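You operate a simulated robot arm through the tools that you are given. There is no shell and no other tool.

You are at the controls of a simulated two-armed robot. One attempt, no reset.

JOB
Lock the curl die and curl the rim of the loaded shell.
Fine: wheel to 160 mm, guard up, power on, press the pedal, power off, guard down.
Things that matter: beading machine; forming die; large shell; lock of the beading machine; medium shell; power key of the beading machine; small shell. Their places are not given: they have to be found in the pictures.

Only the result counts: the job must be done as asked and must still hold three seconds after the hand-in. Knocking over, shifting, dropping, spilling or breaking anything else fails it.

ROBOT AND FRAMES
Two 7-joint arms with two-finger parallel grippers on one trunk that stands fixed in place. Base frame: the origin is at the foot of the trunk, x ahead of it, y to its left, z up. Units: mm, degrees, N and s.
The left shoulder is at [119, 171, 1169], the right one opposite. With the tool pointing down near the work surface each hand reaches from about 100 to 460 mm from the base axis, measured 20 degrees to its own side. Payload 4.4 kg a hand.
The tool frame of a hand sits at the grasp point between the pads (the TCP): z along the fingers, y along the line on which they close. The tips reach 23 mm beyond it. Largest opening 94 mm; finger width 38, thickness 10; the body of the gripper, 54 by 96 mm, starts 39 mm behind the TCP.
Orientation is told as [roll, pitch, yaw] about the base's x, y, z axes, in that order, counted from this pose: with the fingers straight down and closing along the base's y, the tool's x points along the base's -x, its y along +y and its z along -z.

CONTROLS
- The arms move only by the tool servo_tool. It takes "left_increments", "right_increments" or both (then of equal length, played together; a hand with none holds still); each is one flat list of numbers, 6 for each row, row after row: the shift along the base's x, y, z in mm, then the turn, a rotation vector about the base's x, y, z in degrees. In form: [tx, ty, tz, ax, ay, az, tx, ty, tz, ax, ay, az, ...]. A call has 1 to 20 rows; each row is the pose to reach, as a shift and turn from the pose commanded when the call began. "left_hand" and "right_hand" are, for a hand that has rows, the opening, from 0 (shut) to 1 (fully open), set as the call begins (left out, the last holds). Rows are played at 5 a second. More than 50 mm and 8.6 degrees between two rows, or a gripper value outside its range, and nothing of the call is played. A pose out of reach is approached as far as the arm can. The call stops where the force on the tool passes 50 N (or 10 N more than at its start, if that is more) or the arm is blocked; 0.2 s more then pass. The fingers move at their own pace (about 72 mm/s each) and stop on an object; they squeeze with about 25 N. The grip force told is the motor's: it shows also when the fingers shut on nothing. Time passes only in rows, and 0.2 s behind the last, so rows that repeat a pose let the fingers close. The reply holds the time, the measured pose of the TCP, the force on the tool along the base axes, the opening and the grip force, in the units named above and with some noise, with the torque about the TCP (base axes, N m) and any sound that the robot's microphone picked up, and new pictures: "views" is both (left out), scene, wrist or none (wrist: the cameras of the hands that moved).
- Cameras (640 x 400 px; columns grow to the right, rows downward): "scene" is now at [229.9, -40.9, 1339]; the picture's right is [-0.45, -0.89, 0.00], its down [-0.26, 0.13, -0.96] and it looks along [0.85, -0.43, -0.29] (base axes); focal length 214 px, centre (320, 200). "left" rides on the left gripper at [86, -16, -74] in its tool frame; the picture's right is [0.18, 0.98, 0.00], its down [-0.58, 0.11, -0.81] and it looks along [-0.79, 0.15, 0.59] (tool axes); focal length 243 px, centre (320, 200). "right" rides on the right gripper at [87, 16, -74] in its tool frame; the picture's right is [-0.18, 0.98, 0.00], its down [-0.58, -0.11, -0.81] and it looks along [-0.79, -0.15, 0.59] (tool axes); focal length 243 px, centre (320, 200).
- move_column(by): slides the trunk up (or, below 0, down) by that many mm; the arms and the scene camera ride with it, the base frame stays. It gives what a move gives, with no picture.
- pan_tilt(pan, tilt): turns the head with the scene camera to pan (to the left, within 80 degrees either way) and tilt (down, from -29 to 69), counted from straight ahead of the robot. It gives what a move gives, and a new picture of the scene camera.
- measure_at(camera, pixels): there is no depth. For up to 12 entries [column, row, z] of the newest picture of that camera ("zoom" is the newest enlarged one), the place [x, y] in the base frame at which the ray of that pixel passes the height z, good to about 3 mm. It takes no simulated time.
- enlarge(camera, box): a new picture of the part [left, top, right, bottom] of that camera's present view, enlarged. It takes no simulated time.
- job_done(): hands the job in; it is judged then, once.

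Unless the task says otherwise, let go and move clear before handing in.

The tools are called after "Call:" as name(argument=value, ...) on one line, values as JSON. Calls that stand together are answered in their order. servo_tool: Moves the arms, as the interface text tells. Its arguments: {"type":"object","properties":{"left_increments":{"type":"array"},"left_hand":{"type":"number"},"right_increments":{"type":"array"},"right_hand":{"type":"number"},"views":{"type":"string","enum":["both","scene","wrist","none"]}},"required":[]} The other tools are called the same way: move_column (by) slides the trunk up or down; pan_tilt (pan, tilt) turns the head that bears the scene camera; measure_at (camera, pixels) gives the place at which the rays of pixels pass given heights; enlarge (camera, box) takes an enlarged picture of a part of a camera's view; job_done () hands the job in.

At the start:

```text
time_s: 0.0
left_ee_pos: [457.4, 47.6, 1320.9]
left_orientation: [-0.1, 0.0, -0.1]
left_wrist_force: [0.7, -0.1, 0.1]
left_torque: [0.01, 0.0, 0.01]
left_grip_width: 93.9
left_gripper_force: 0.0
right_ee_pos: [367.0, -276.5, 1415.6]
right_orientation: [0.0, 0.0, -0.1]
right_wrist_force: [-0.9, -0.5, -0.3]
right_torque: [0.03, -0.02, 0.01]
right_grip_width: 93.5
right_gripper_force: 0.0
trunk travel left (down, up): [-182.0, 206.0]
head pan, tilt: [-26.9, 17.0]
```

scene: 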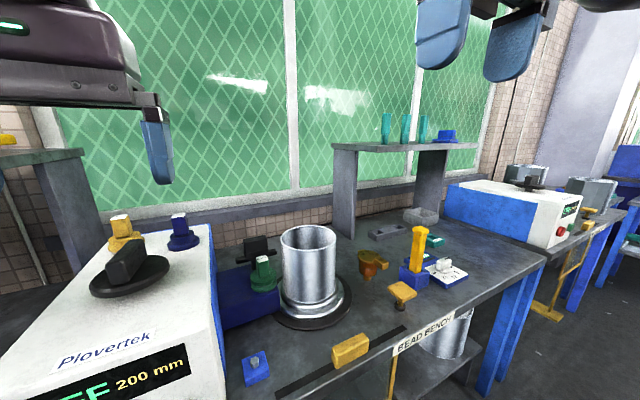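
right: 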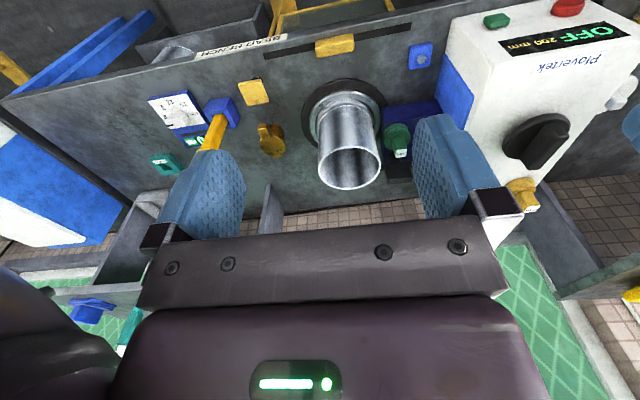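
left: 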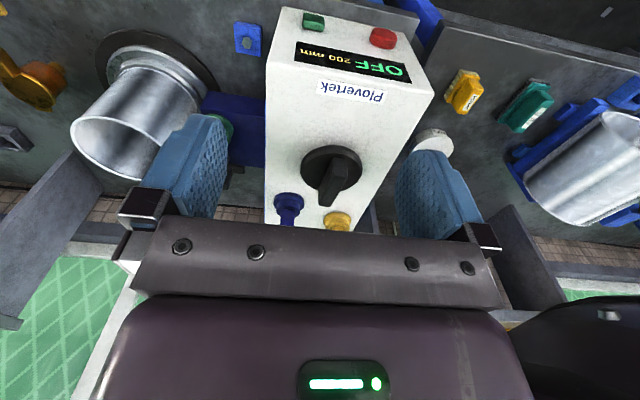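

The scene shows a white "Plovertek" beading machine (OFF, 200 mm) at lower left, with a big black knob at about (125,270), yellow and blue knobs behind it, and a shell on a die at (308,270). I'll look around with the head and enlarge details before moving.

Call:
pan_tilt(pan=10, tilt=40)

Call:
enlarge(camera="left", box=[200, 0, 480, 240])

Call:
enlarge(camera="right", box=[120, 20, 460, 220])

```text
time_s: 1.0
left_ee_pos: [458.2, 47.0, 1319.4]
left_orientation: [0.0, 0.0, 0.0]
left_wrist_force: [-0.4, -1.1, -0.3]
left_torque: [0.0, 0.02, 0.0]
left_grip_width: 94.2
left_gripper_force: 0.0
right_ee_pos: [367.7, -276.0, 1414.8]
right_orientation: [0.1, 0.0, -0.1]
right_wrist_force: [-0.7, -0.5, -0.2]
right_torque: [0.03, -0.02, 0.01]
right_grip_width: 93.9
right_gripper_force: 0.0
trunk travel left (down, up): [-182.0, 206.0]
head pan, tilt: [10.0, 40.0]
```

scene: 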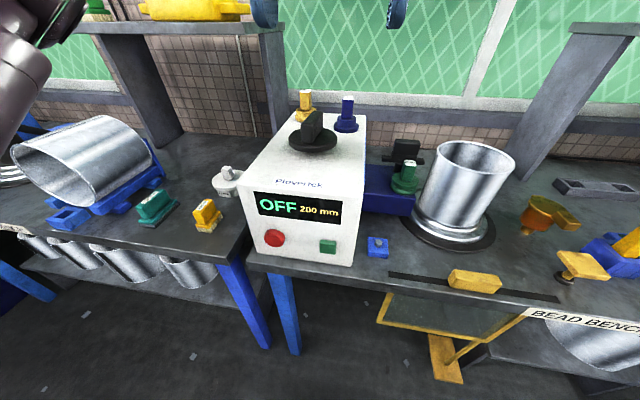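

```text
1.67 times, centred on (340, 120) of left
```

zoom: 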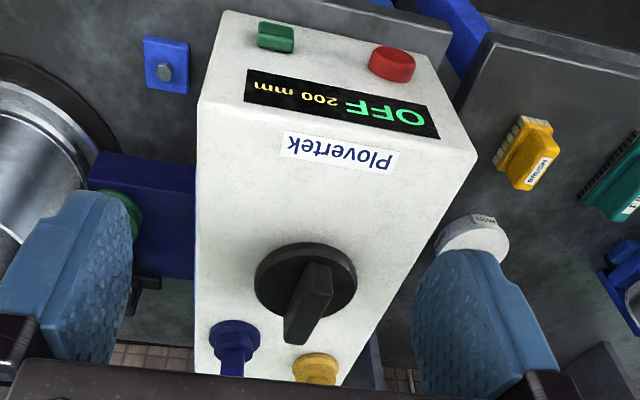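

```text
1.88 times, centred on (290, 120) of right
```

zoom: 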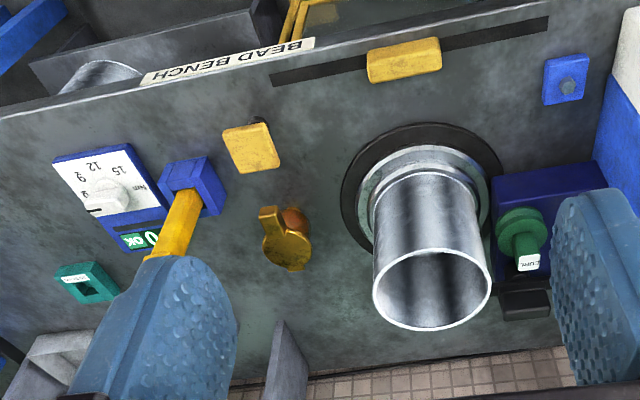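

The new view shows the machine front with red (273,238) and green (327,246) buttons, blue square item (378,246), yellow block on a track (475,280) and a yellow frame below. I'll enlarge these for labels.

Call:
enlarge(camera="scene", box=[200, 80, 440, 280])

Call:
enlarge(camera="scene", box=[360, 120, 640, 400])

Call:
enlarge(camera="scene", box=[0, 80, 300, 300])

```text
2.00 times, centred on (320, 180) of scene
```

zoom: 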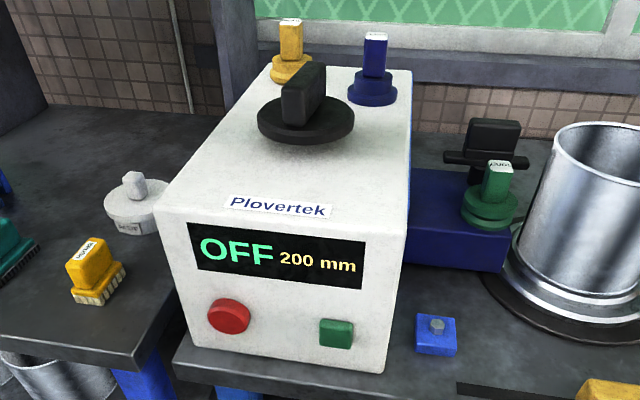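

```text
1.43 times, centred on (500, 260) of scene
```

zoom: 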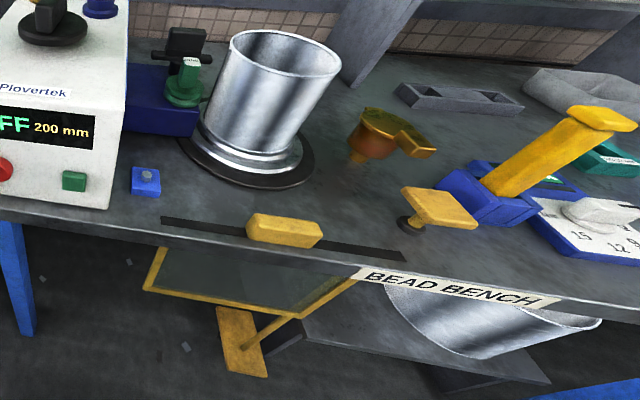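

```text
1.82 times, centred on (150, 190) of scene
```

zoom: 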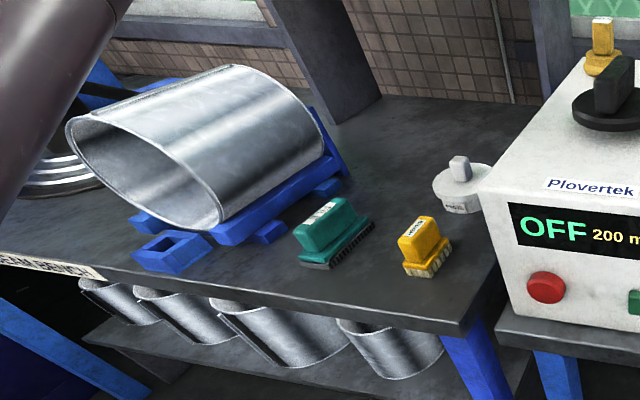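

Labels are too small to read at this magnification, so I'll enlarge the knobs and other items more closely.

Call:
enlarge(camera="scene", box=[280, 80, 370, 140])

Call:
enlarge(camera="scene", box=[370, 130, 450, 220])

Call:
enlarge(camera="left", box=[260, 140, 370, 240])

Call:
enlarge(camera="right", box=[360, 90, 440, 190])

```text
6.67 times, centred on (325, 110) of scene
```

zoom: 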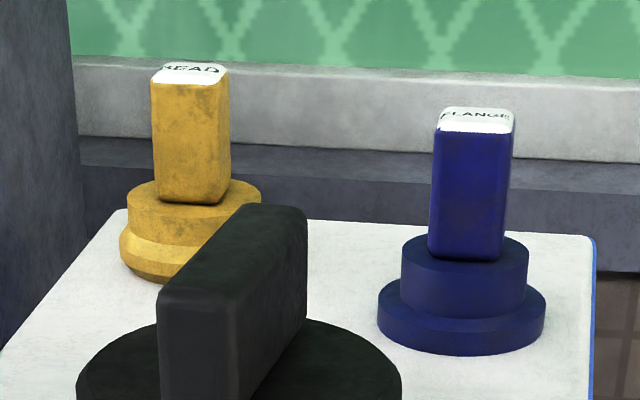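

```text
4.44 times, centred on (410, 175) of scene
```

zoom: 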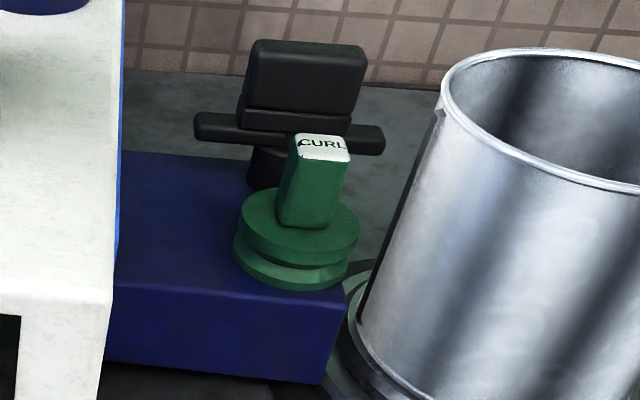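

```text
4.00 times, centred on (315, 190) of left
```

zoom: 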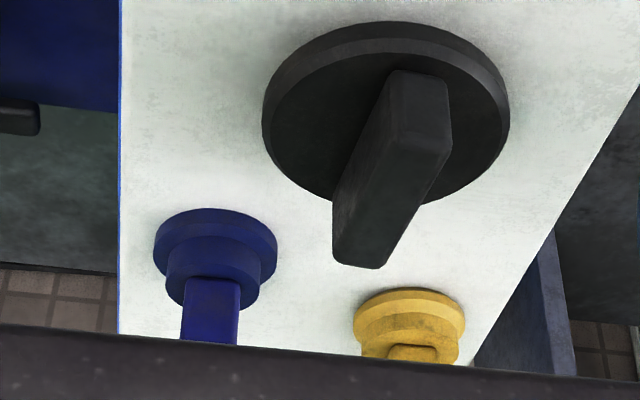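

```text
4.00 times, centred on (400, 140) of right
```

zoom: 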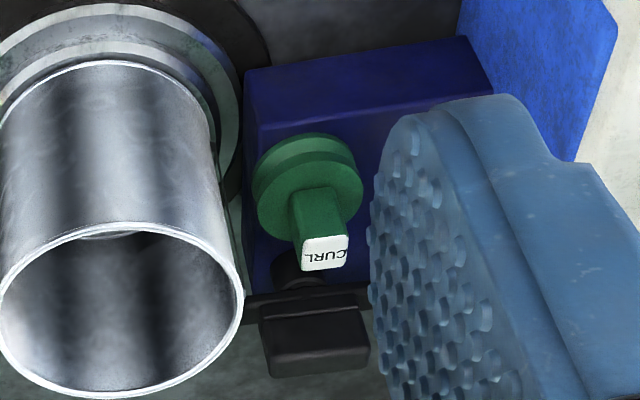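

The parked dies read BEAD and FLANGE, and CURL sits in the blue arm with a black crossbar handle behind it (likely the lock). I'll look to the right and lower for the pedal, guard and other controls.

Call:
pan_tilt(pan=-20, tilt=50)

Call:
enlarge(camera="scene", box=[160, 80, 400, 260])

Call:
enlarge(camera="scene", box=[300, 60, 540, 240])

Call:
enlarge(camera="scene", box=[120, 200, 400, 400])

```text
time_s: 2.0
left_ee_pos: [457.1, 47.5, 1320.7]
left_orientation: [-0.1, 0.0, -0.1]
left_wrist_force: [-0.4, 0.0, 0.1]
left_torque: [0.01, 0.01, -0.05]
left_grip_width: 94.1
left_gripper_force: 0.0
right_ee_pos: [368.5, -274.8, 1415.6]
right_orientation: [0.0, 0.1, -0.1]
right_wrist_force: [0.6, 0.8, -0.1]
right_torque: [0.01, 0.0, -0.03]
right_grip_width: 93.9
right_gripper_force: 0.1
trunk travel left (down, up): [-182.0, 206.0]
head pan, tilt: [-20.0, 50.0]
```

scene: 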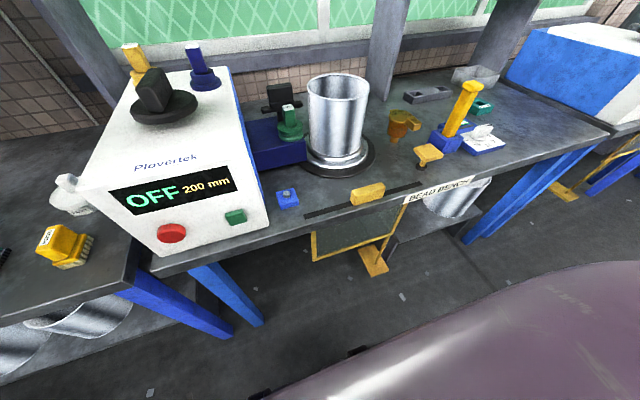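

```text
2.22 times, centred on (280, 170) of scene
```

zoom: 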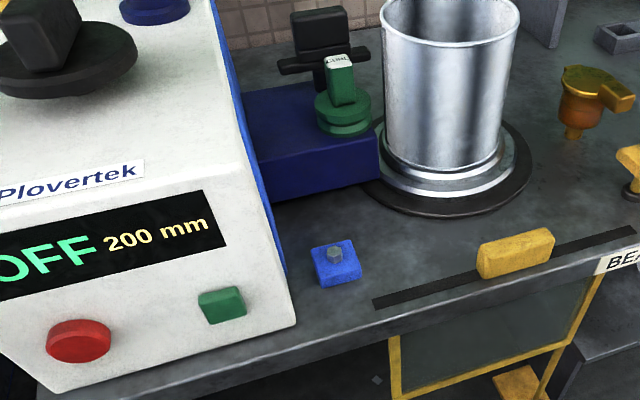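

```text
2.22 times, centred on (420, 150) of scene
```

zoom: 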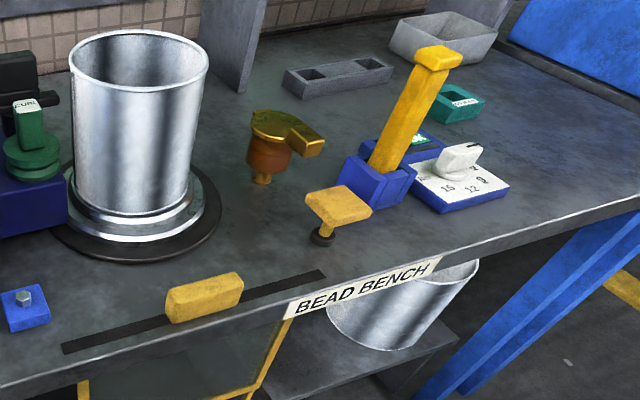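

```text
2.00 times, centred on (260, 300) of scene
```

zoom: 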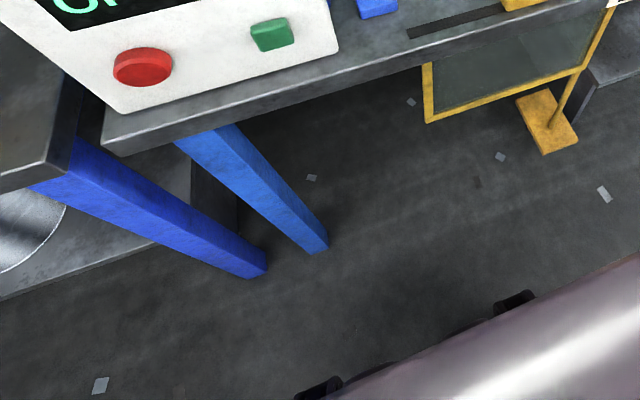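

The yellow plate on the stem at scene (428,152) appears linked by a rod through the bench to the foot pedal below, and the yellow block at (368,193) is the guard's handle in the track. I'll triangulate the bench height from scene and wrist views.

Call:
measure_at(camera="scene", pixels=[[368, 193, 800], [368, 193, 900], [368, 193, 1000], [428, 152, 800], [428, 152, 900], [428, 152, 1000], [287, 193, 800], [287, 193, 900], [287, 193, 1000]])

Call:
measure_at(camera="right", pixels=[[334, 45, 800], [334, 45, 900], [334, 45, 1000], [252, 92, 800], [252, 92, 900], [252, 92, 1000], [423, 58, 800], [423, 58, 900], [423, 58, 1000]])

```text
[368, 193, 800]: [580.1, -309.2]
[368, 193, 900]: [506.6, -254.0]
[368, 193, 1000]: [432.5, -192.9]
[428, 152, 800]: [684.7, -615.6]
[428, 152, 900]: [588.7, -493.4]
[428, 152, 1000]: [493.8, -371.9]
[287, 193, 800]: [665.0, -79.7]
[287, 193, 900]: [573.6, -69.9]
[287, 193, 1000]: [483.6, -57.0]
```

```text
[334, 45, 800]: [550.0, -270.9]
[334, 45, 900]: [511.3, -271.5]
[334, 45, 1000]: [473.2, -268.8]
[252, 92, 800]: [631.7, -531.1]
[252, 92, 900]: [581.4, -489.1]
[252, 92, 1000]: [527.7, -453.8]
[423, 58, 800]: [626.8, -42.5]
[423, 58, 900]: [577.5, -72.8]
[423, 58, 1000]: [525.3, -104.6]
```

Handle comes out near (525,-271,870), pedal plate near (581,-487,905), blue plate near (582,-70,890). I'll triangulate the wheel, the lock and the front buttons next.

Call:
measure_at(camera="scene", pixels=[[152, 72, 1000], [152, 72, 1100], [152, 72, 1200], [236, 217, 900], [236, 217, 1000], [171, 234, 900], [171, 234, 1000], [285, 90, 900], [285, 90, 1000], [285, 90, 1100]])

Call:
measure_at(camera="left", pixels=[[328, 205, 1000], [328, 205, 1100], [328, 205, 1200], [313, 20, 900], [313, 20, 1000], [383, 38, 900], [383, 38, 1000], [249, 40, 850], [249, 40, 900], [249, 40, 1000]])

Call:
measure_at(camera="right", pixels=[[400, 177, 900], [400, 177, 1000], [400, 177, 1100], [535, 140, 1000], [535, 140, 1100], [535, 140, 1200], [495, 20, 900], [495, 20, 1000], [566, 8, 900], [566, 8, 1000]])

Call:
enlarge(camera="right", box=[480, 80, 600, 180])

```text
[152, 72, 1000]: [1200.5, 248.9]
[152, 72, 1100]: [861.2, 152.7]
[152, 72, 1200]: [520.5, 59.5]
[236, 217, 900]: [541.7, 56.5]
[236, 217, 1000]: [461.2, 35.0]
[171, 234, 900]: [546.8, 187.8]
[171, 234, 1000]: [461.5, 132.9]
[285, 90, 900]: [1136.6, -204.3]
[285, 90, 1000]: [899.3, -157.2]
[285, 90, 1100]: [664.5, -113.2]
```

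```text
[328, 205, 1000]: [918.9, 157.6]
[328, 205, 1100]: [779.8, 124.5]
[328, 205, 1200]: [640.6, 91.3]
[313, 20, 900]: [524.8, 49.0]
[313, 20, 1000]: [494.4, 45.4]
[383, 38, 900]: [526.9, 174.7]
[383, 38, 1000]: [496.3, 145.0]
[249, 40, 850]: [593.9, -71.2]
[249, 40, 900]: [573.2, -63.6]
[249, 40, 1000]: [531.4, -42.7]
```

```text
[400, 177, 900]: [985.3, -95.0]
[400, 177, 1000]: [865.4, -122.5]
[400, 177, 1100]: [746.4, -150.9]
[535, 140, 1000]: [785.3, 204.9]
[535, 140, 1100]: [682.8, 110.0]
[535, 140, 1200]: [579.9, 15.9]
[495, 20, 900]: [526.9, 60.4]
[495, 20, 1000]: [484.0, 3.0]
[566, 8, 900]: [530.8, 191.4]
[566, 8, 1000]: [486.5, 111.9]
```

```text
4.00 times, centred on (540, 130) of right
```

zoom: 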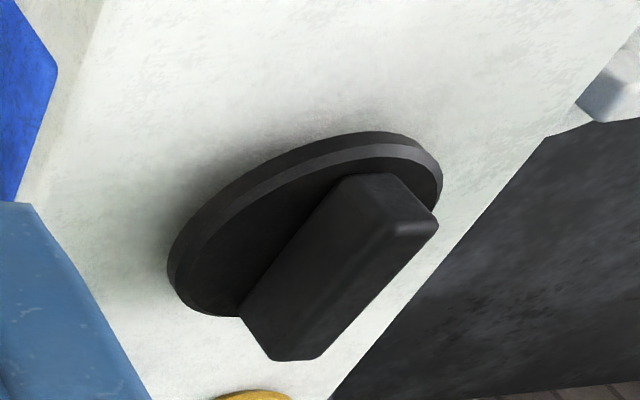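

Rough fixes: green button ≈(524,51,915), red ≈(524,174,920), lock handle ≈(808,-137,1040), wheel ≈(740,115,1110). I'll test the left arm's reach by moving it forward above the machine top, which also gives closer pictures.

Call:
servo_tool(left_increments=[40, 10, 20, 0, 0, 0, 80, 20, 30, 0, 0, 0, 120, 30, 30, 0, 0, 0, 160, 40, 30, 0, 0, 0], views="both")

```text
time_s: 3.0
left_ee_pos: [619.5, 89.6, 1352.4]
left_orientation: [0.1, -0.1, -0.1]
left_wrist_force: [-0.1, -0.8, -1.2]
left_torque: [0.01, 0.01, 0.06]
left_grip_width: 93.8
left_gripper_force: 0.0
right_ee_pos: [368.4, -274.8, 1415.9]
right_orientation: [0.1, 0.0, -0.2]
right_wrist_force: [-0.1, -0.1, -0.4]
right_torque: [-0.01, 0.02, -0.03]
right_grip_width: 93.8
right_gripper_force: 0.1
trunk travel left (down, up): [-182.0, 206.0]
head pan, tilt: [-20.0, 50.0]
```

scene: 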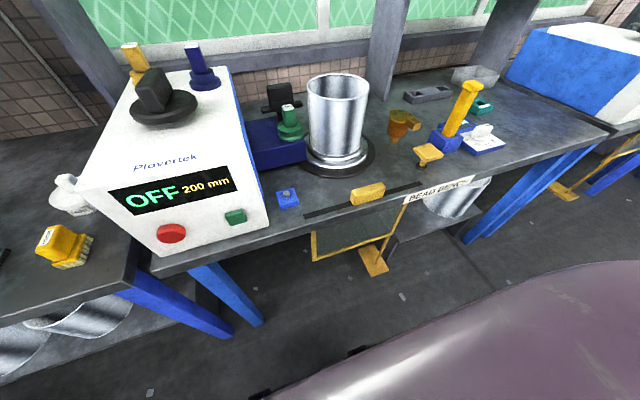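
left: 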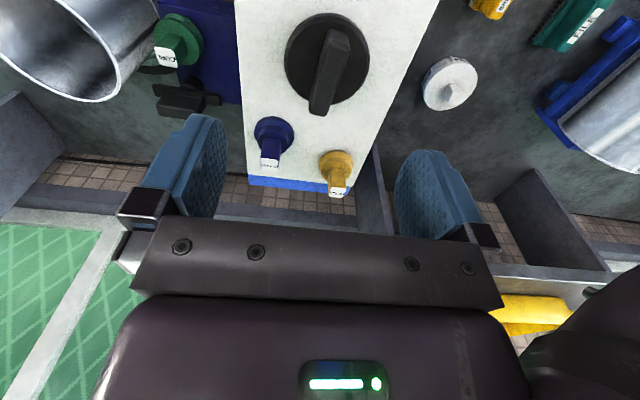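

The left arm reaches x=620 fine and now sees the wheel disc at (327,60), the dies and the lock handle at (185,100). I'll enlarge these and measure.

Call:
enlarge(camera="left", box=[260, 0, 400, 130])

Call:
enlarge(camera="left", box=[90, 0, 260, 130])

Call:
enlarge(camera="scene", box=[240, 70, 380, 180])

Call:
enlarge(camera="scene", box=[110, 30, 230, 140])

```text
3.08 times, centred on (330, 65) of left
```

zoom: 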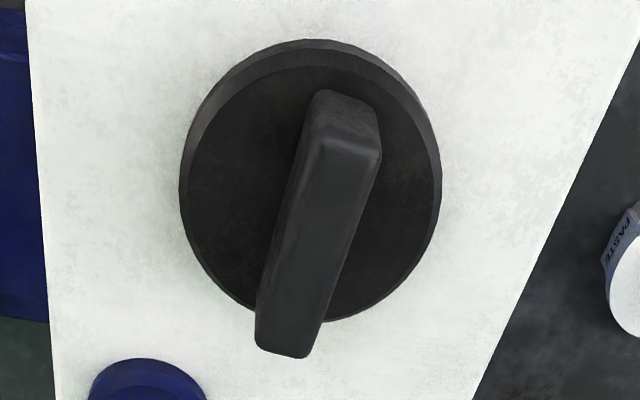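

```text
3.08 times, centred on (175, 65) of left
```

zoom: 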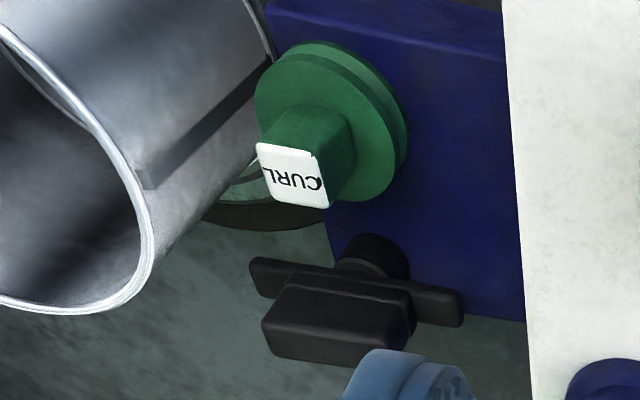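

```text
3.64 times, centred on (310, 125) of scene
```

zoom: 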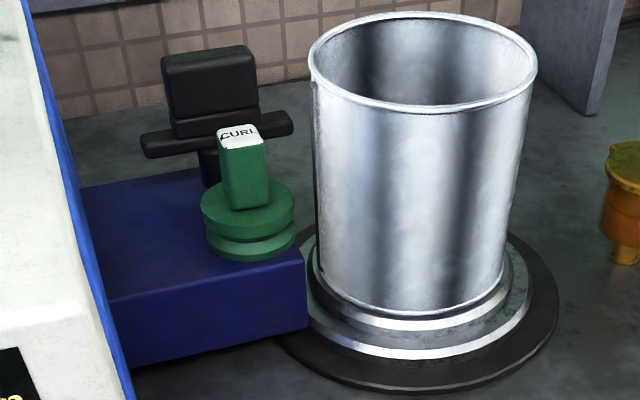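

```text
3.64 times, centred on (170, 85) of scene
```

zoom: 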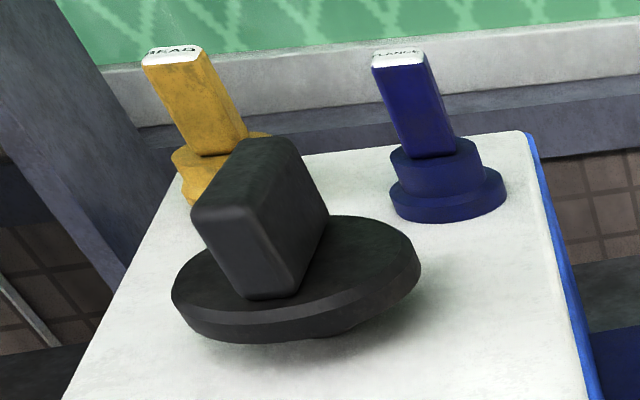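

The wheel handle is a vertical plate on the disc, and the lock is a post with crossbar and plate behind the CURL die. I'll measure matching points in both views.

Call:
measure_at(camera="scene", pixels=[[148, 76.5, 1100], [148, 76.5, 1150], [136, 88, 1100], [136, 88, 1150], [152, 87.5, 1100], [152, 87.5, 1150], [282, 102, 1000], [282, 102, 1050], [280, 85, 1000], [280, 85, 1050], [289, 106, 950], [289, 106, 1000]])

Call:
measure_at(camera="left", pixels=[[328.4, 81.2, 1100], [328.4, 81.2, 1150], [349.5, 49.4, 1100], [349.5, 49.4, 1150], [327.5, 44, 1100], [327.5, 44, 1150], [167, 58, 950], [167, 58, 1000], [178, 110, 1000], [178, 110, 1050], [190, 92, 1000], [190, 92, 1050]])

```text
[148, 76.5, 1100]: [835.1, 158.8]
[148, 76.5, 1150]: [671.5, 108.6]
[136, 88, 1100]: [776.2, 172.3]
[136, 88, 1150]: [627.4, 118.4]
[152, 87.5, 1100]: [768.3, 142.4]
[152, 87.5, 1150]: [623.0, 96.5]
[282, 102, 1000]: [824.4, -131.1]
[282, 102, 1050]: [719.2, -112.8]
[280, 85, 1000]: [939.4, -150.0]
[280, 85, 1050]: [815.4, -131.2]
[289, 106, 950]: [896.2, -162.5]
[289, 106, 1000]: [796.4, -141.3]
```

```text
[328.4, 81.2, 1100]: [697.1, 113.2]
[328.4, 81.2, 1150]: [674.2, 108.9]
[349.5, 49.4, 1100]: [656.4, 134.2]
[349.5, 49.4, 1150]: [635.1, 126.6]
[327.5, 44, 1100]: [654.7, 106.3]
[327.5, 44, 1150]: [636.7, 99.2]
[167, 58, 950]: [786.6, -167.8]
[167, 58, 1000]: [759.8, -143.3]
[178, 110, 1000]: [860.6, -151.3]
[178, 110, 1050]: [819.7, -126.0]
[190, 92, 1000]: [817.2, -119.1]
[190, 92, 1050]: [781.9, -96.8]
```

The wheel handle's top is near (673,109,1150), plate along x, about 27 mm thick; the lock's top is near (817,-128,1050) with CURL's top near (752,-134,1020). I'll measure the handle's far end, disc and shell rim height.

Call:
measure_at(camera="left", pixels=[[310, 112, 1148], [326, 116, 1148], [327.5, 44, 1148], [349.5, 50, 1148], [327.7, 15.5, 1100], [327.7, 104, 1100], [285, 62, 1100], [369, 62, 1100]])

Call:
measure_at(camera="right", pixels=[[350, 168, 1050], [350, 168, 1100], [350, 168, 1150], [319, 168, 1100], [381, 168, 1100]])

Call:
measure_at(camera="scene", pixels=[[338, 86.5, 1050], [338, 86.5, 1100], [338, 86.5, 1150], [307, 86, 1100], [369, 87, 1100]])

```text
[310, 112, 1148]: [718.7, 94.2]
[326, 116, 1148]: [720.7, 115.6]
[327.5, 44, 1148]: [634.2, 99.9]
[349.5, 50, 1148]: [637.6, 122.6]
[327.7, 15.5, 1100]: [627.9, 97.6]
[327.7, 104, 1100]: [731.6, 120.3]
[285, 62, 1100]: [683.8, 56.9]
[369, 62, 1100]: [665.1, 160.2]
```

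```text
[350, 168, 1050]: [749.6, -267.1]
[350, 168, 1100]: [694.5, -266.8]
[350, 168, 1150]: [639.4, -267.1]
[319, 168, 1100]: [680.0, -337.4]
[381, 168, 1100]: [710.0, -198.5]
```

```text
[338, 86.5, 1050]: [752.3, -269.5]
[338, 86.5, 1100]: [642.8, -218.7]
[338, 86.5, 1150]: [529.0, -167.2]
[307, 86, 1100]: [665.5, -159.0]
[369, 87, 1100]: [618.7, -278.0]
```

The shell rim is at about (750,-268,1050), radius ~75. I'll measure the lock plate and crossbar extents.

Call:
measure_at(camera="left", pixels=[[156, 105.6, 1045], [192, 118, 1045], [205, 97, 1045], [161, 94, 1045], [152.3, 87.7, 1003], [221, 100.7, 1003], [190, 84, 980]])

Call:
servo_tool(right_increments=[50, 10, -10, 0, 0, 0, 100, 25, -20, 0, 0, 0, 150, 40, -30, 0, 0, 0, 200, 55, -40, 0, 0, 0, 250, 70, -60, 0, 0, 0, 300, 90, -80, 0, 0, 0, 340, 100, -100, 0, 0, 0], views="both")

```text
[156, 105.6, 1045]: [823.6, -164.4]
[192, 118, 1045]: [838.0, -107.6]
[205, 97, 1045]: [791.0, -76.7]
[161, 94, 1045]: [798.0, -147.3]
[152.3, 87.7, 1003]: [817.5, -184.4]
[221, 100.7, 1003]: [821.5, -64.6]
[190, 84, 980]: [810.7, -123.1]
```

```text
refused: row 1 steps farther than a row can; nothing moved
```

The crossbar spans y from -184 to -65 at x≈819, z≈1003, so the lock axis is at about (819,-125). My step was slightly too long; I'll use smaller rows to test the right arm's reach.

Call:
servo_tool(right_increments=[40, 12, -10, 0, 0, 0, 80, 25, -20, 0, 0, 0, 120, 38, -30, 0, 0, 0, 160, 50, -40, 0, 0, 0, 200, 62, -50, 0, 0, 0, 240, 75, -60, 0, 0, 0, 280, 88, -70, 0, 0, 0, 320, 100, -80, 0, 0, 0], views="both")

```text
time_s: 4.8
left_ee_pos: [620.0, 90.0, 1350.5]
left_orientation: [-0.1, 0.1, 0.0]
left_wrist_force: [0.8, 0.4, 0.6]
left_torque: [-0.02, 0.0, 0.03]
left_grip_width: 93.9
left_gripper_force: 0.4
right_ee_pos: [688.0, -176.2, 1334.0]
right_orientation: [0.0, 0.1, -0.1]
right_wrist_force: [0.7, 0.1, 0.0]
right_torque: [-0.01, -0.01, 0.02]
right_grip_width: 94.0
right_gripper_force: 0.0
trunk travel left (down, up): [-182.0, 206.0]
head pan, tilt: [-20.0, 50.0]
```

scene: 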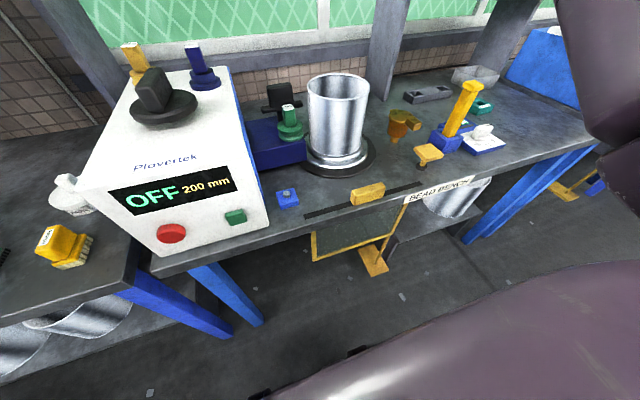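
right: 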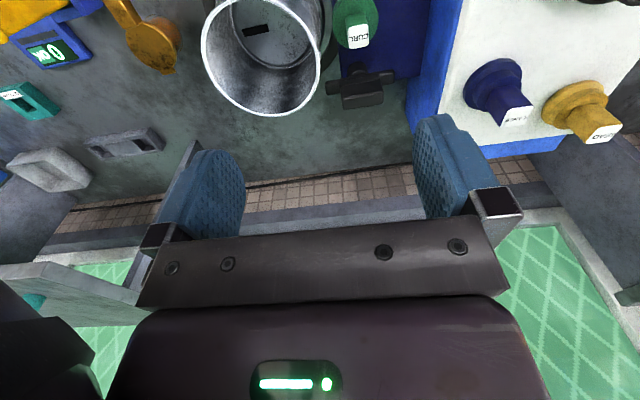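

The right arm reached (688,-176,1334) pointing down. I'll continue toward above the lock at about (800,-128,1230).

Call:
servo_tool(right_increments=[35, 15, -20, 0, 0, 0, 70, 30, -45, 0, 0, 0, 100, 42, -75, 0, 0, 0, 120, 50, -100, 0, 0, 0], views="both")

```text
time_s: 5.8
left_ee_pos: [618.9, 89.1, 1350.9]
left_orientation: [0.0, 0.1, 0.0]
left_wrist_force: [0.0, 0.5, -0.4]
left_torque: [0.0, 0.0, -0.02]
left_grip_width: 94.0
left_gripper_force: 0.0
right_ee_pos: [810.4, -123.8, 1233.0]
right_orientation: [0.0, 0.1, -0.2]
right_wrist_force: [-0.2, -0.1, -0.1]
right_torque: [0.0, 0.03, 0.03]
right_grip_width: 94.0
right_gripper_force: 0.0
trunk travel left (down, up): [-182.0, 206.0]
head pan, tilt: [-20.0, 50.0]
```

scene: 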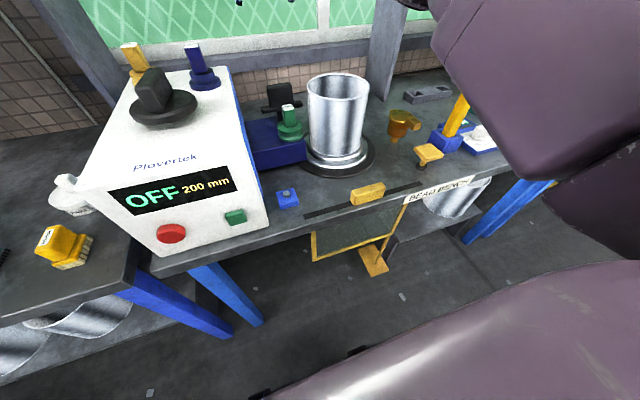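
right: 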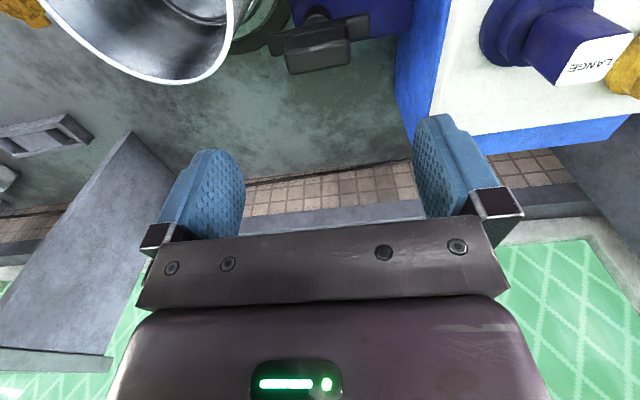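

Reach is fine; the lock shows at right-camera (318,55). I'll enlarge and measure it.

Call:
enlarge(camera="right", box=[250, 0, 410, 100])

Call:
measure_at(camera="right", pixels=[[288, 74, 1050], [351, 61, 1050], [348, 40, 1050], [285, 52, 1050], [271, 50, 1003], [369, 24, 1003], [318, 18, 980]])

```text
4.00 times, centred on (330, 50) of right
```

zoom: 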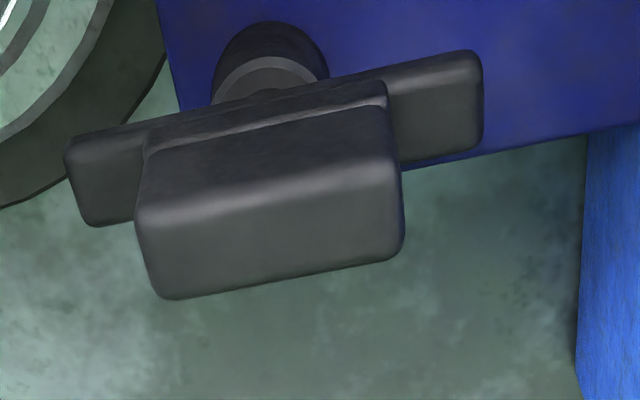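

```text
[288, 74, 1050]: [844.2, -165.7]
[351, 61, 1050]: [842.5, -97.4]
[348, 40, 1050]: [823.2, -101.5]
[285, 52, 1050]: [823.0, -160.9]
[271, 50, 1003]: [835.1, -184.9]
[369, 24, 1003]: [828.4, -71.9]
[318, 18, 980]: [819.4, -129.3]
```

Cross-checking the lock's top face height between the views.

Call:
measure_at(camera="right", pixels=[[318.5, 59, 1040], [318.5, 59, 1050], [318.5, 59, 1060], [318.5, 59, 1070], [316.7, 48.7, 1050], [316.7, 48.7, 1060], [320.4, 69.5, 1060]])

Call:
measure_at(camera="left", pixels=[[175, 112, 1040], [175, 112, 1050], [175, 112, 1060], [175, 112, 1070]])

Call:
measure_at(camera="scene", pixels=[[278, 84.5, 1040], [278, 84.5, 1050], [278, 84.5, 1060], [278, 84.5, 1070]])

```text
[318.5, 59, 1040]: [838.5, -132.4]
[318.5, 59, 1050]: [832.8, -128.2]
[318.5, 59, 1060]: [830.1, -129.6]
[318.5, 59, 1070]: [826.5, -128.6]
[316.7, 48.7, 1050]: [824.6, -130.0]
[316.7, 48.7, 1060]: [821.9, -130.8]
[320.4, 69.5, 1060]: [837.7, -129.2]
```

```text
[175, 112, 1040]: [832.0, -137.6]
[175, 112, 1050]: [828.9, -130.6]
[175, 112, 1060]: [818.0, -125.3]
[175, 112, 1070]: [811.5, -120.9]
```

```text
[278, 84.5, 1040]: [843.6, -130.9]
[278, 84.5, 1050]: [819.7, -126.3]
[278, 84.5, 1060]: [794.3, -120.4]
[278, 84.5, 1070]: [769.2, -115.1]
```

The lock plate's top is at about (831,-130,1046), thin along x (~20 mm) and ~65 mm wide in y. I'll turn the right hand by 90° so the fingers close along x, staying at height.

Call:
servo_tool(right_increments=[2, 0, 0, 0, 0, 8.2, 4, 0, 0, 0, 0, 16.4, 6, -1, 0, 0, 0, 24.6, 8, -1, 0, 0, 0, 32.8, 10, -2, 0, 0, 0, 41, 12, -2, 0, 0, 0, 49.2, 14, -3, 0, 0, 0, 57.4, 16, -4, 0, 0, 0, 65.6, 18, -5, 0, 0, 0, 73.8, 19, -5, 0, 0, 0, 82, 20, -5, 0, 0, 0, 90], right_hand=0.55, views="both")

```text
time_s: 8.2
left_ee_pos: [619.8, 91.3, 1352.5]
left_orientation: [-0.2, 0.0, 0.1]
left_wrist_force: [0.3, 1.1, -1.2]
left_torque: [-0.04, 0.02, 0.0]
left_grip_width: 94.3
left_gripper_force: 0.1
right_ee_pos: [507.3, -28.3, 1207.0]
right_orientation: [0.0, 0.1, 87.8]
right_wrist_force: [0.6, -0.2, 0.0]
right_torque: [-0.04, -0.01, 0.0]
right_grip_width: 51.8
right_gripper_force: 0.1
right hand out of reach, approached as far as the arm can: row 3, 4, 5, 6, 7, 8, 9, 10, 11
trunk travel left (down, up): [-182.0, 206.0]
head pan, tilt: [-20.0, 50.0]
```

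scene: 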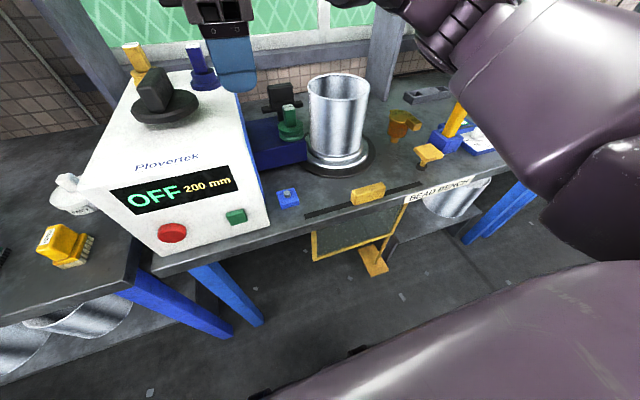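
right: 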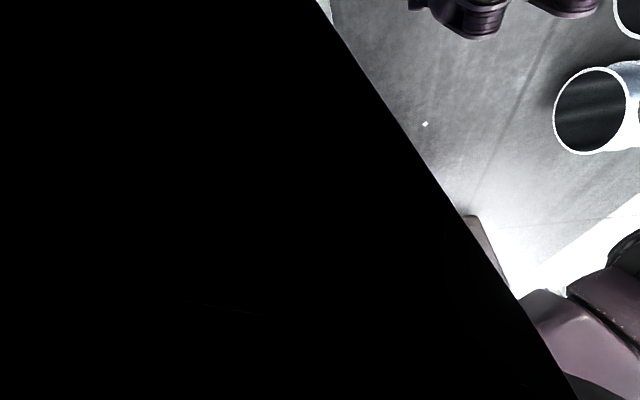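

The +90° turn is out of reach there: the arm drifted to (507,-28,1207). I'll check the commanded state with a null move before backing out.

Call:
servo_tool(right_increments=[0, 0, 0, 0, 0, 0], views="none")

```text
time_s: 8.6
left_ee_pos: [618.0, 91.2, 1352.6]
left_orientation: [-0.1, 0.0, 0.0]
left_wrist_force: [0.0, 0.7, 0.1]
left_torque: [-0.04, 0.02, 0.04]
left_grip_width: 93.8
left_gripper_force: 0.1
right_ee_pos: [509.7, -30.0, 1206.7]
right_orientation: [0.0, -0.1, 87.7]
right_wrist_force: [-0.6, 0.7, 0.1]
right_torque: [-0.05, -0.02, 0.03]
right_grip_width: 51.8
right_gripper_force: 0.0
trunk travel left (down, up): [-182.0, 206.0]
head pan, tilt: [-20.0, 50.0]
```

The commanded pose was reset to the reached pose. I'll unwind the yaw to 0 while moving right and up, away from the left hand.

Call:
servo_tool(right_increments=[0, -15, 12, 0, 0, -8, 0, -30, 24, 0, 0, -16, 5, -45, 36, 0, 0, -24, 10, -60, 48, 0, 0, -32, 15, -75, 60, 0, 0, -40, 20, -90, 72, 0, 0, -48, 25, -105, 84, 0, 0, -56, 30, -120, 96, 0, 0, -64, 35, -135, 108, 0, 0, -72, 40, -150, 115, 0, 0, -80, 45, -165, 120, 0, 0, -87.7], views="both")

```text
time_s: 11.0
left_ee_pos: [619.3, 90.7, 1352.4]
left_orientation: [0.0, -0.1, 0.0]
left_wrist_force: [-0.1, 0.0, 0.7]
left_torque: [0.0, 0.0, -0.04]
left_grip_width: 94.0
left_gripper_force: 0.0
right_ee_pos: [560.2, -193.6, 1327.4]
right_orientation: [0.1, 0.0, 2.1]
right_wrist_force: [-0.2, -1.0, 0.2]
right_torque: [-0.01, 0.01, -0.05]
right_grip_width: 51.8
right_gripper_force: 0.0
trunk travel left (down, up): [-182.0, 206.0]
head pan, tilt: [-20.0, 50.0]
```

scene: 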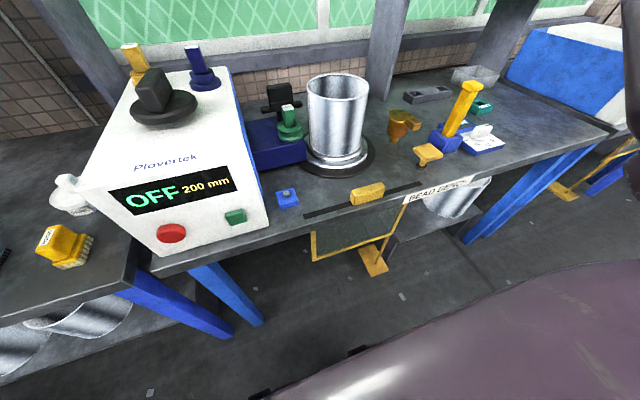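
right: 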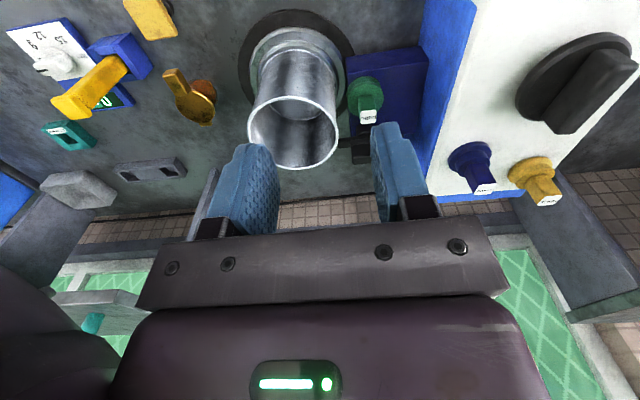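

Recovered to (560,-194,1327) with yaw ~2. I'll try the opposite turn (yaw to -90) here, in a clear area.

Call:
servo_tool(right_increments=[0, 0, 0, 0, 0, -8, 0, 0, 0, 0, 0, -16, 0, 0, 0, 0, 0, -24, 0, 0, 0, 0, 0, -32, 0, 0, 0, 0, 0, -40, 0, 0, 0, 0, 0, -48, 0, 0, 0, 0, 0, -56, 0, 0, 0, 0, 0, -64, 0, 0, 0, 0, 0, -72, 0, 0, 0, 0, 0, -80, 0, 0, 0, 0, 0, -88, 0, 0, 0, 0, 0, -92], views="both")

```text
time_s: 13.6
left_ee_pos: [618.6, 89.5, 1353.0]
left_orientation: [0.0, 0.0, 0.0]
left_wrist_force: [-0.1, 0.3, -0.5]
left_torque: [-0.03, -0.01, 0.0]
left_grip_width: 94.3
left_gripper_force: 0.0
right_ee_pos: [560.2, -192.1, 1326.1]
right_orientation: [0.1, -0.1, -89.9]
right_wrist_force: [-0.3, 0.3, 0.9]
right_torque: [-0.02, 0.01, 0.0]
right_grip_width: 51.9
right_gripper_force: 0.1
trunk travel left (down, up): [-182.0, 206.0]
head pan, tilt: [-20.0, 50.0]
```

scene: 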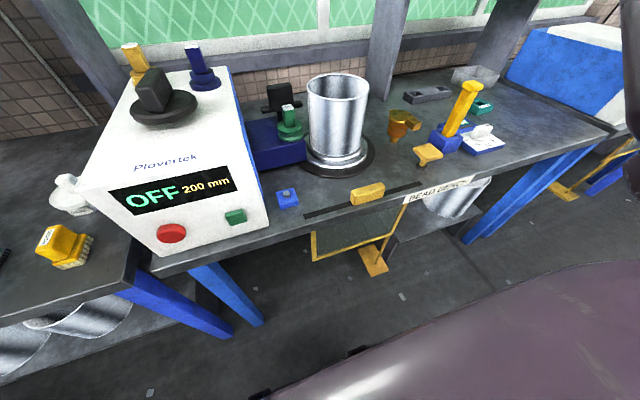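
right: 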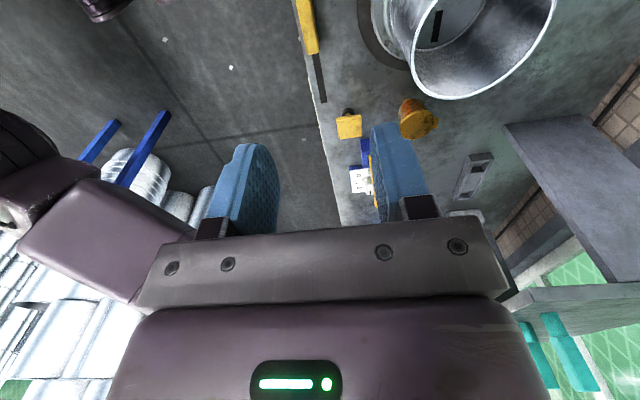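

Yaw -90 works. I'll move forward to above the lock at this orientation, in moderate steps.

Call:
servo_tool(right_increments=[40, 10, 0, 0, 0, 0, 80, 20, 0, 0, 0, 0, 120, 30, -10, 0, 0, 0, 160, 40, -25, 0, 0, 0], views="wrist")

```text
time_s: 14.6
left_ee_pos: [620.3, 90.8, 1350.6]
left_orientation: [0.0, 0.0, 0.1]
left_wrist_force: [-0.3, -0.4, 0.2]
left_torque: [0.0, 0.02, 0.01]
left_grip_width: 94.1
left_gripper_force: 0.0
right_ee_pos: [721.8, -152.2, 1301.0]
right_orientation: [-0.1, -0.1, -89.9]
right_wrist_force: [0.1, -0.3, 0.3]
right_torque: [-0.03, 0.06, 0.0]
right_grip_width: 51.7
right_gripper_force: 0.1
trunk travel left (down, up): [-182.0, 206.0]
head pan, tilt: [-20.0, 50.0]
```

right: 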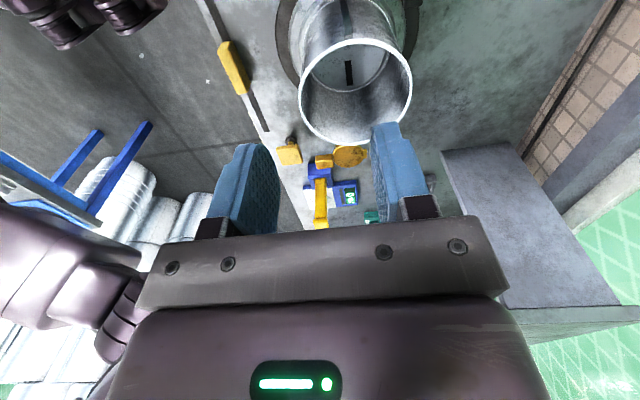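

Still reachable at (722,-152,1301). Continuing to above the lock.

Call:
servo_tool(right_increments=[35, 8, -20, 0, 0, 0, 70, 15, -40, 0, 0, 0, 106, 22, -65, 0, 0, 0, 106, 22, -100, 0, 0, 0], views="both")

```text
time_s: 15.6
left_ee_pos: [620.1, 86.9, 1352.3]
left_orientation: [0.1, 0.1, 0.0]
left_wrist_force: [0.4, -0.4, -0.2]
left_torque: [0.06, 0.04, -0.04]
left_grip_width: 93.8
left_gripper_force: 0.0
right_ee_pos: [829.5, -130.4, 1198.3]
right_orientation: [0.0, 0.1, -89.8]
right_wrist_force: [-0.1, -0.6, -0.5]
right_torque: [0.06, 0.01, -0.02]
right_grip_width: 51.6
right_gripper_force: 0.1
trunk travel left (down, up): [-182.0, 206.0]
head pan, tilt: [-20.0, 50.0]
```

scene: 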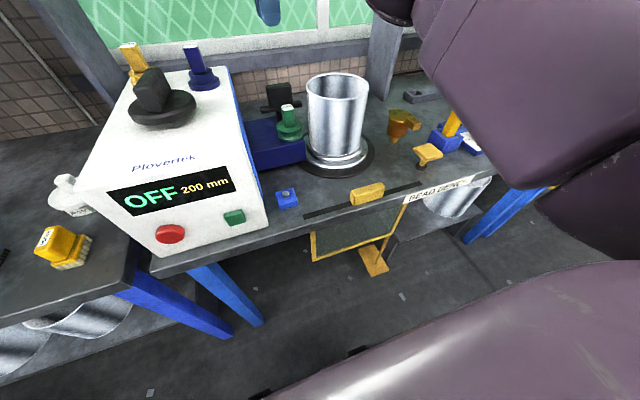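
right: 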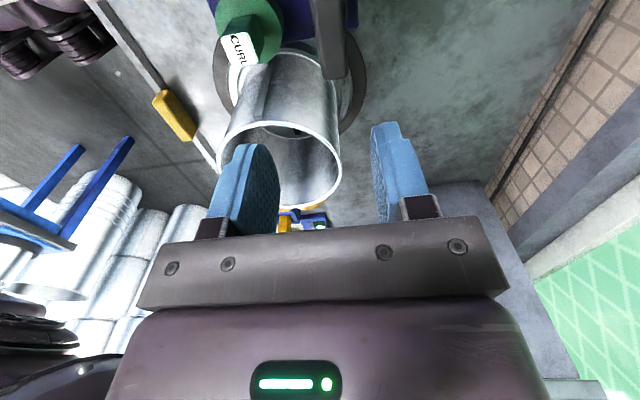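

I'm above the lock with the plate visible at right-camera (330,40). I'll measure its position relative to the hand.

Call:
enlarge(camera="right", box=[260, 0, 400, 100])

Call:
measure_at(camera="right", pixels=[[324, 79, 1046], [348, 77, 1046], [335, 78, 1046], [310, 3, 1046], [343, 3, 1046]])

```text
4.00 times, centred on (330, 50) of right
```

zoom: 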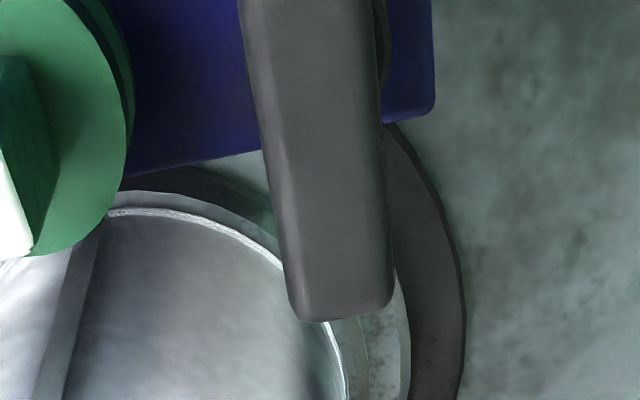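

```text
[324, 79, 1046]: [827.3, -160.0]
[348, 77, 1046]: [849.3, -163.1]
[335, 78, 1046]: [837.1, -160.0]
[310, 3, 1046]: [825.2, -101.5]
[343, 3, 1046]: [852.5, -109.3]
```

The plate's top spans x≈826–849, y≈-163…-97, so I'll shift x by +4 and descend to z≈1042 with the fingers straddling it.

Call:
servo_tool(right_increments=[4, 0, -40, 0, 0, 0, 4, 0, -80, 0, 0, 0, 4, 0, -110, 0, 0, 0, 4, 0, -130, 0, 0, 0, 4, 0, -145, 0, 0, 0, 4, 0, -155, 0, 0, 0], views="both")

```text
time_s: 17.0
left_ee_pos: [618.6, 89.6, 1351.5]
left_orientation: [0.0, 0.1, 0.0]
left_wrist_force: [1.0, 0.7, -0.5]
left_torque: [0.0, -0.03, -0.02]
left_grip_width: 94.2
left_gripper_force: 0.0
right_ee_pos: [831.7, -130.0, 1044.8]
right_orientation: [0.0, 0.0, -89.8]
right_wrist_force: [0.2, -0.4, -0.2]
right_torque: [0.02, -0.01, 0.0]
right_grip_width: 51.8
right_gripper_force: 0.1
trunk travel left (down, up): [-182.0, 206.0]
head pan, tilt: [-20.0, 50.0]
```

scene: 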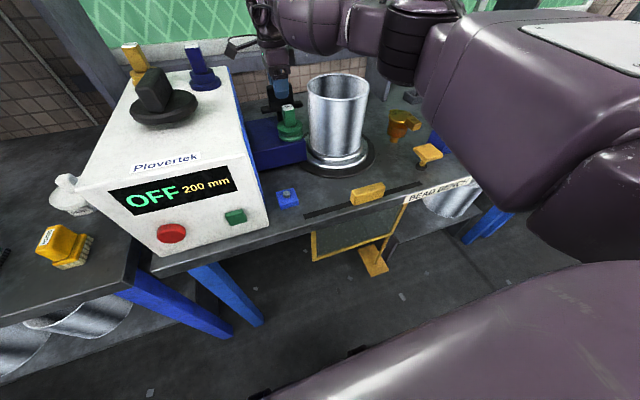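
right: 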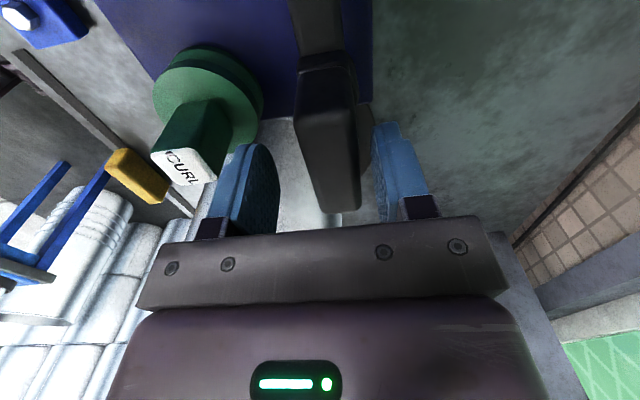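

The plate is between the fingers (right-camera (330,150)). I'll lower 5 mm and close on it.

Call:
servo_tool(right_increments=[0, 0, -5, 0, 0, 0], views="none")

Call:
servo_tool(right_increments=[0, 0, 0, 0, 0, 0, 0, 0, 0, 0, 0, 0, 0, 0, 0, 0, 0, 0], right_hand=0, views="both")

```text
time_s: 17.4
left_ee_pos: [619.4, 89.6, 1352.7]
left_orientation: [0.0, 0.0, 0.0]
left_wrist_force: [0.1, 0.4, -0.4]
left_torque: [-0.01, -0.02, 0.02]
left_grip_width: 94.1
left_gripper_force: 0.0
right_ee_pos: [831.8, -130.2, 1040.6]
right_orientation: [0.0, -0.1, -89.8]
right_wrist_force: [-0.6, -0.3, -0.3]
right_torque: [-0.01, -0.04, 0.03]
right_grip_width: 51.9
right_gripper_force: 0.1
trunk travel left (down, up): [-182.0, 206.0]
head pan, tilt: [-20.0, 50.0]
```

```text
time_s: 18.0
left_ee_pos: [622.2, 91.0, 1350.4]
left_orientation: [-0.1, 0.3, 0.0]
left_wrist_force: [0.5, 0.0, 0.5]
left_torque: [-0.01, 0.02, -0.03]
left_grip_width: 93.8
left_gripper_force: 0.2
right_ee_pos: [838.0, -130.0, 1040.0]
right_orientation: [0.7, 0.1, -90.0]
right_wrist_force: [28.5, 5.8, -2.7]
right_torque: [-0.41, 0.29, 0.03]
right_grip_width: 26.2
right_gripper_force: 45.0
trunk travel left (down, up): [-182.0, 206.0]
head pan, tilt: [-20.0, 50.0]
stopped in row 3 (right hand): the force on the tool passed its limit at 57 N (the readings are from after the stop); the commanded pose is now the measured one
```

scene: 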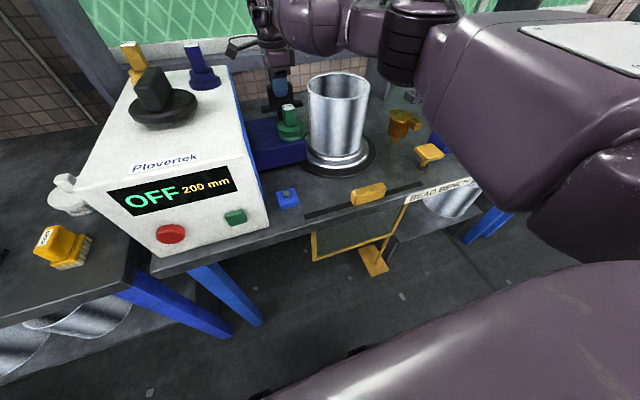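
right: 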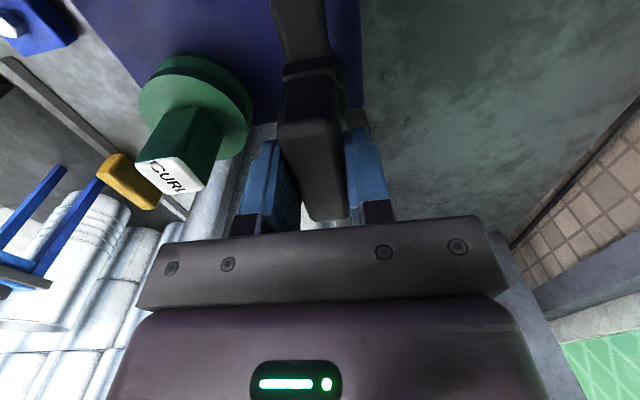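

Gripped: width 26 mm, with 28 N residual in x since the plate sits a few mm farther (x≈840). I'll shift slightly to relieve it.

Call:
servo_tool(right_increments=[3, 0, 0, 0, 0, 0, 3, 0, 0, 0, 0, 0], views="none")

```text
time_s: 18.6
left_ee_pos: [621.6, 89.8, 1350.4]
left_orientation: [0.1, 0.2, 0.0]
left_wrist_force: [0.2, 0.6, 0.4]
left_torque: [0.0, 0.01, 0.02]
left_grip_width: 94.2
left_gripper_force: 0.1
right_ee_pos: [837.7, -130.8, 1040.1]
right_orientation: [0.4, 0.0, -89.9]
right_wrist_force: [5.7, 5.7, -13.7]
right_torque: [1.16, 0.77, -0.16]
right_grip_width: 25.7
right_gripper_force: 45.1
trunk travel left (down, up): [-182.0, 206.0]
head pan, tilt: [-20.0, 50.0]
```

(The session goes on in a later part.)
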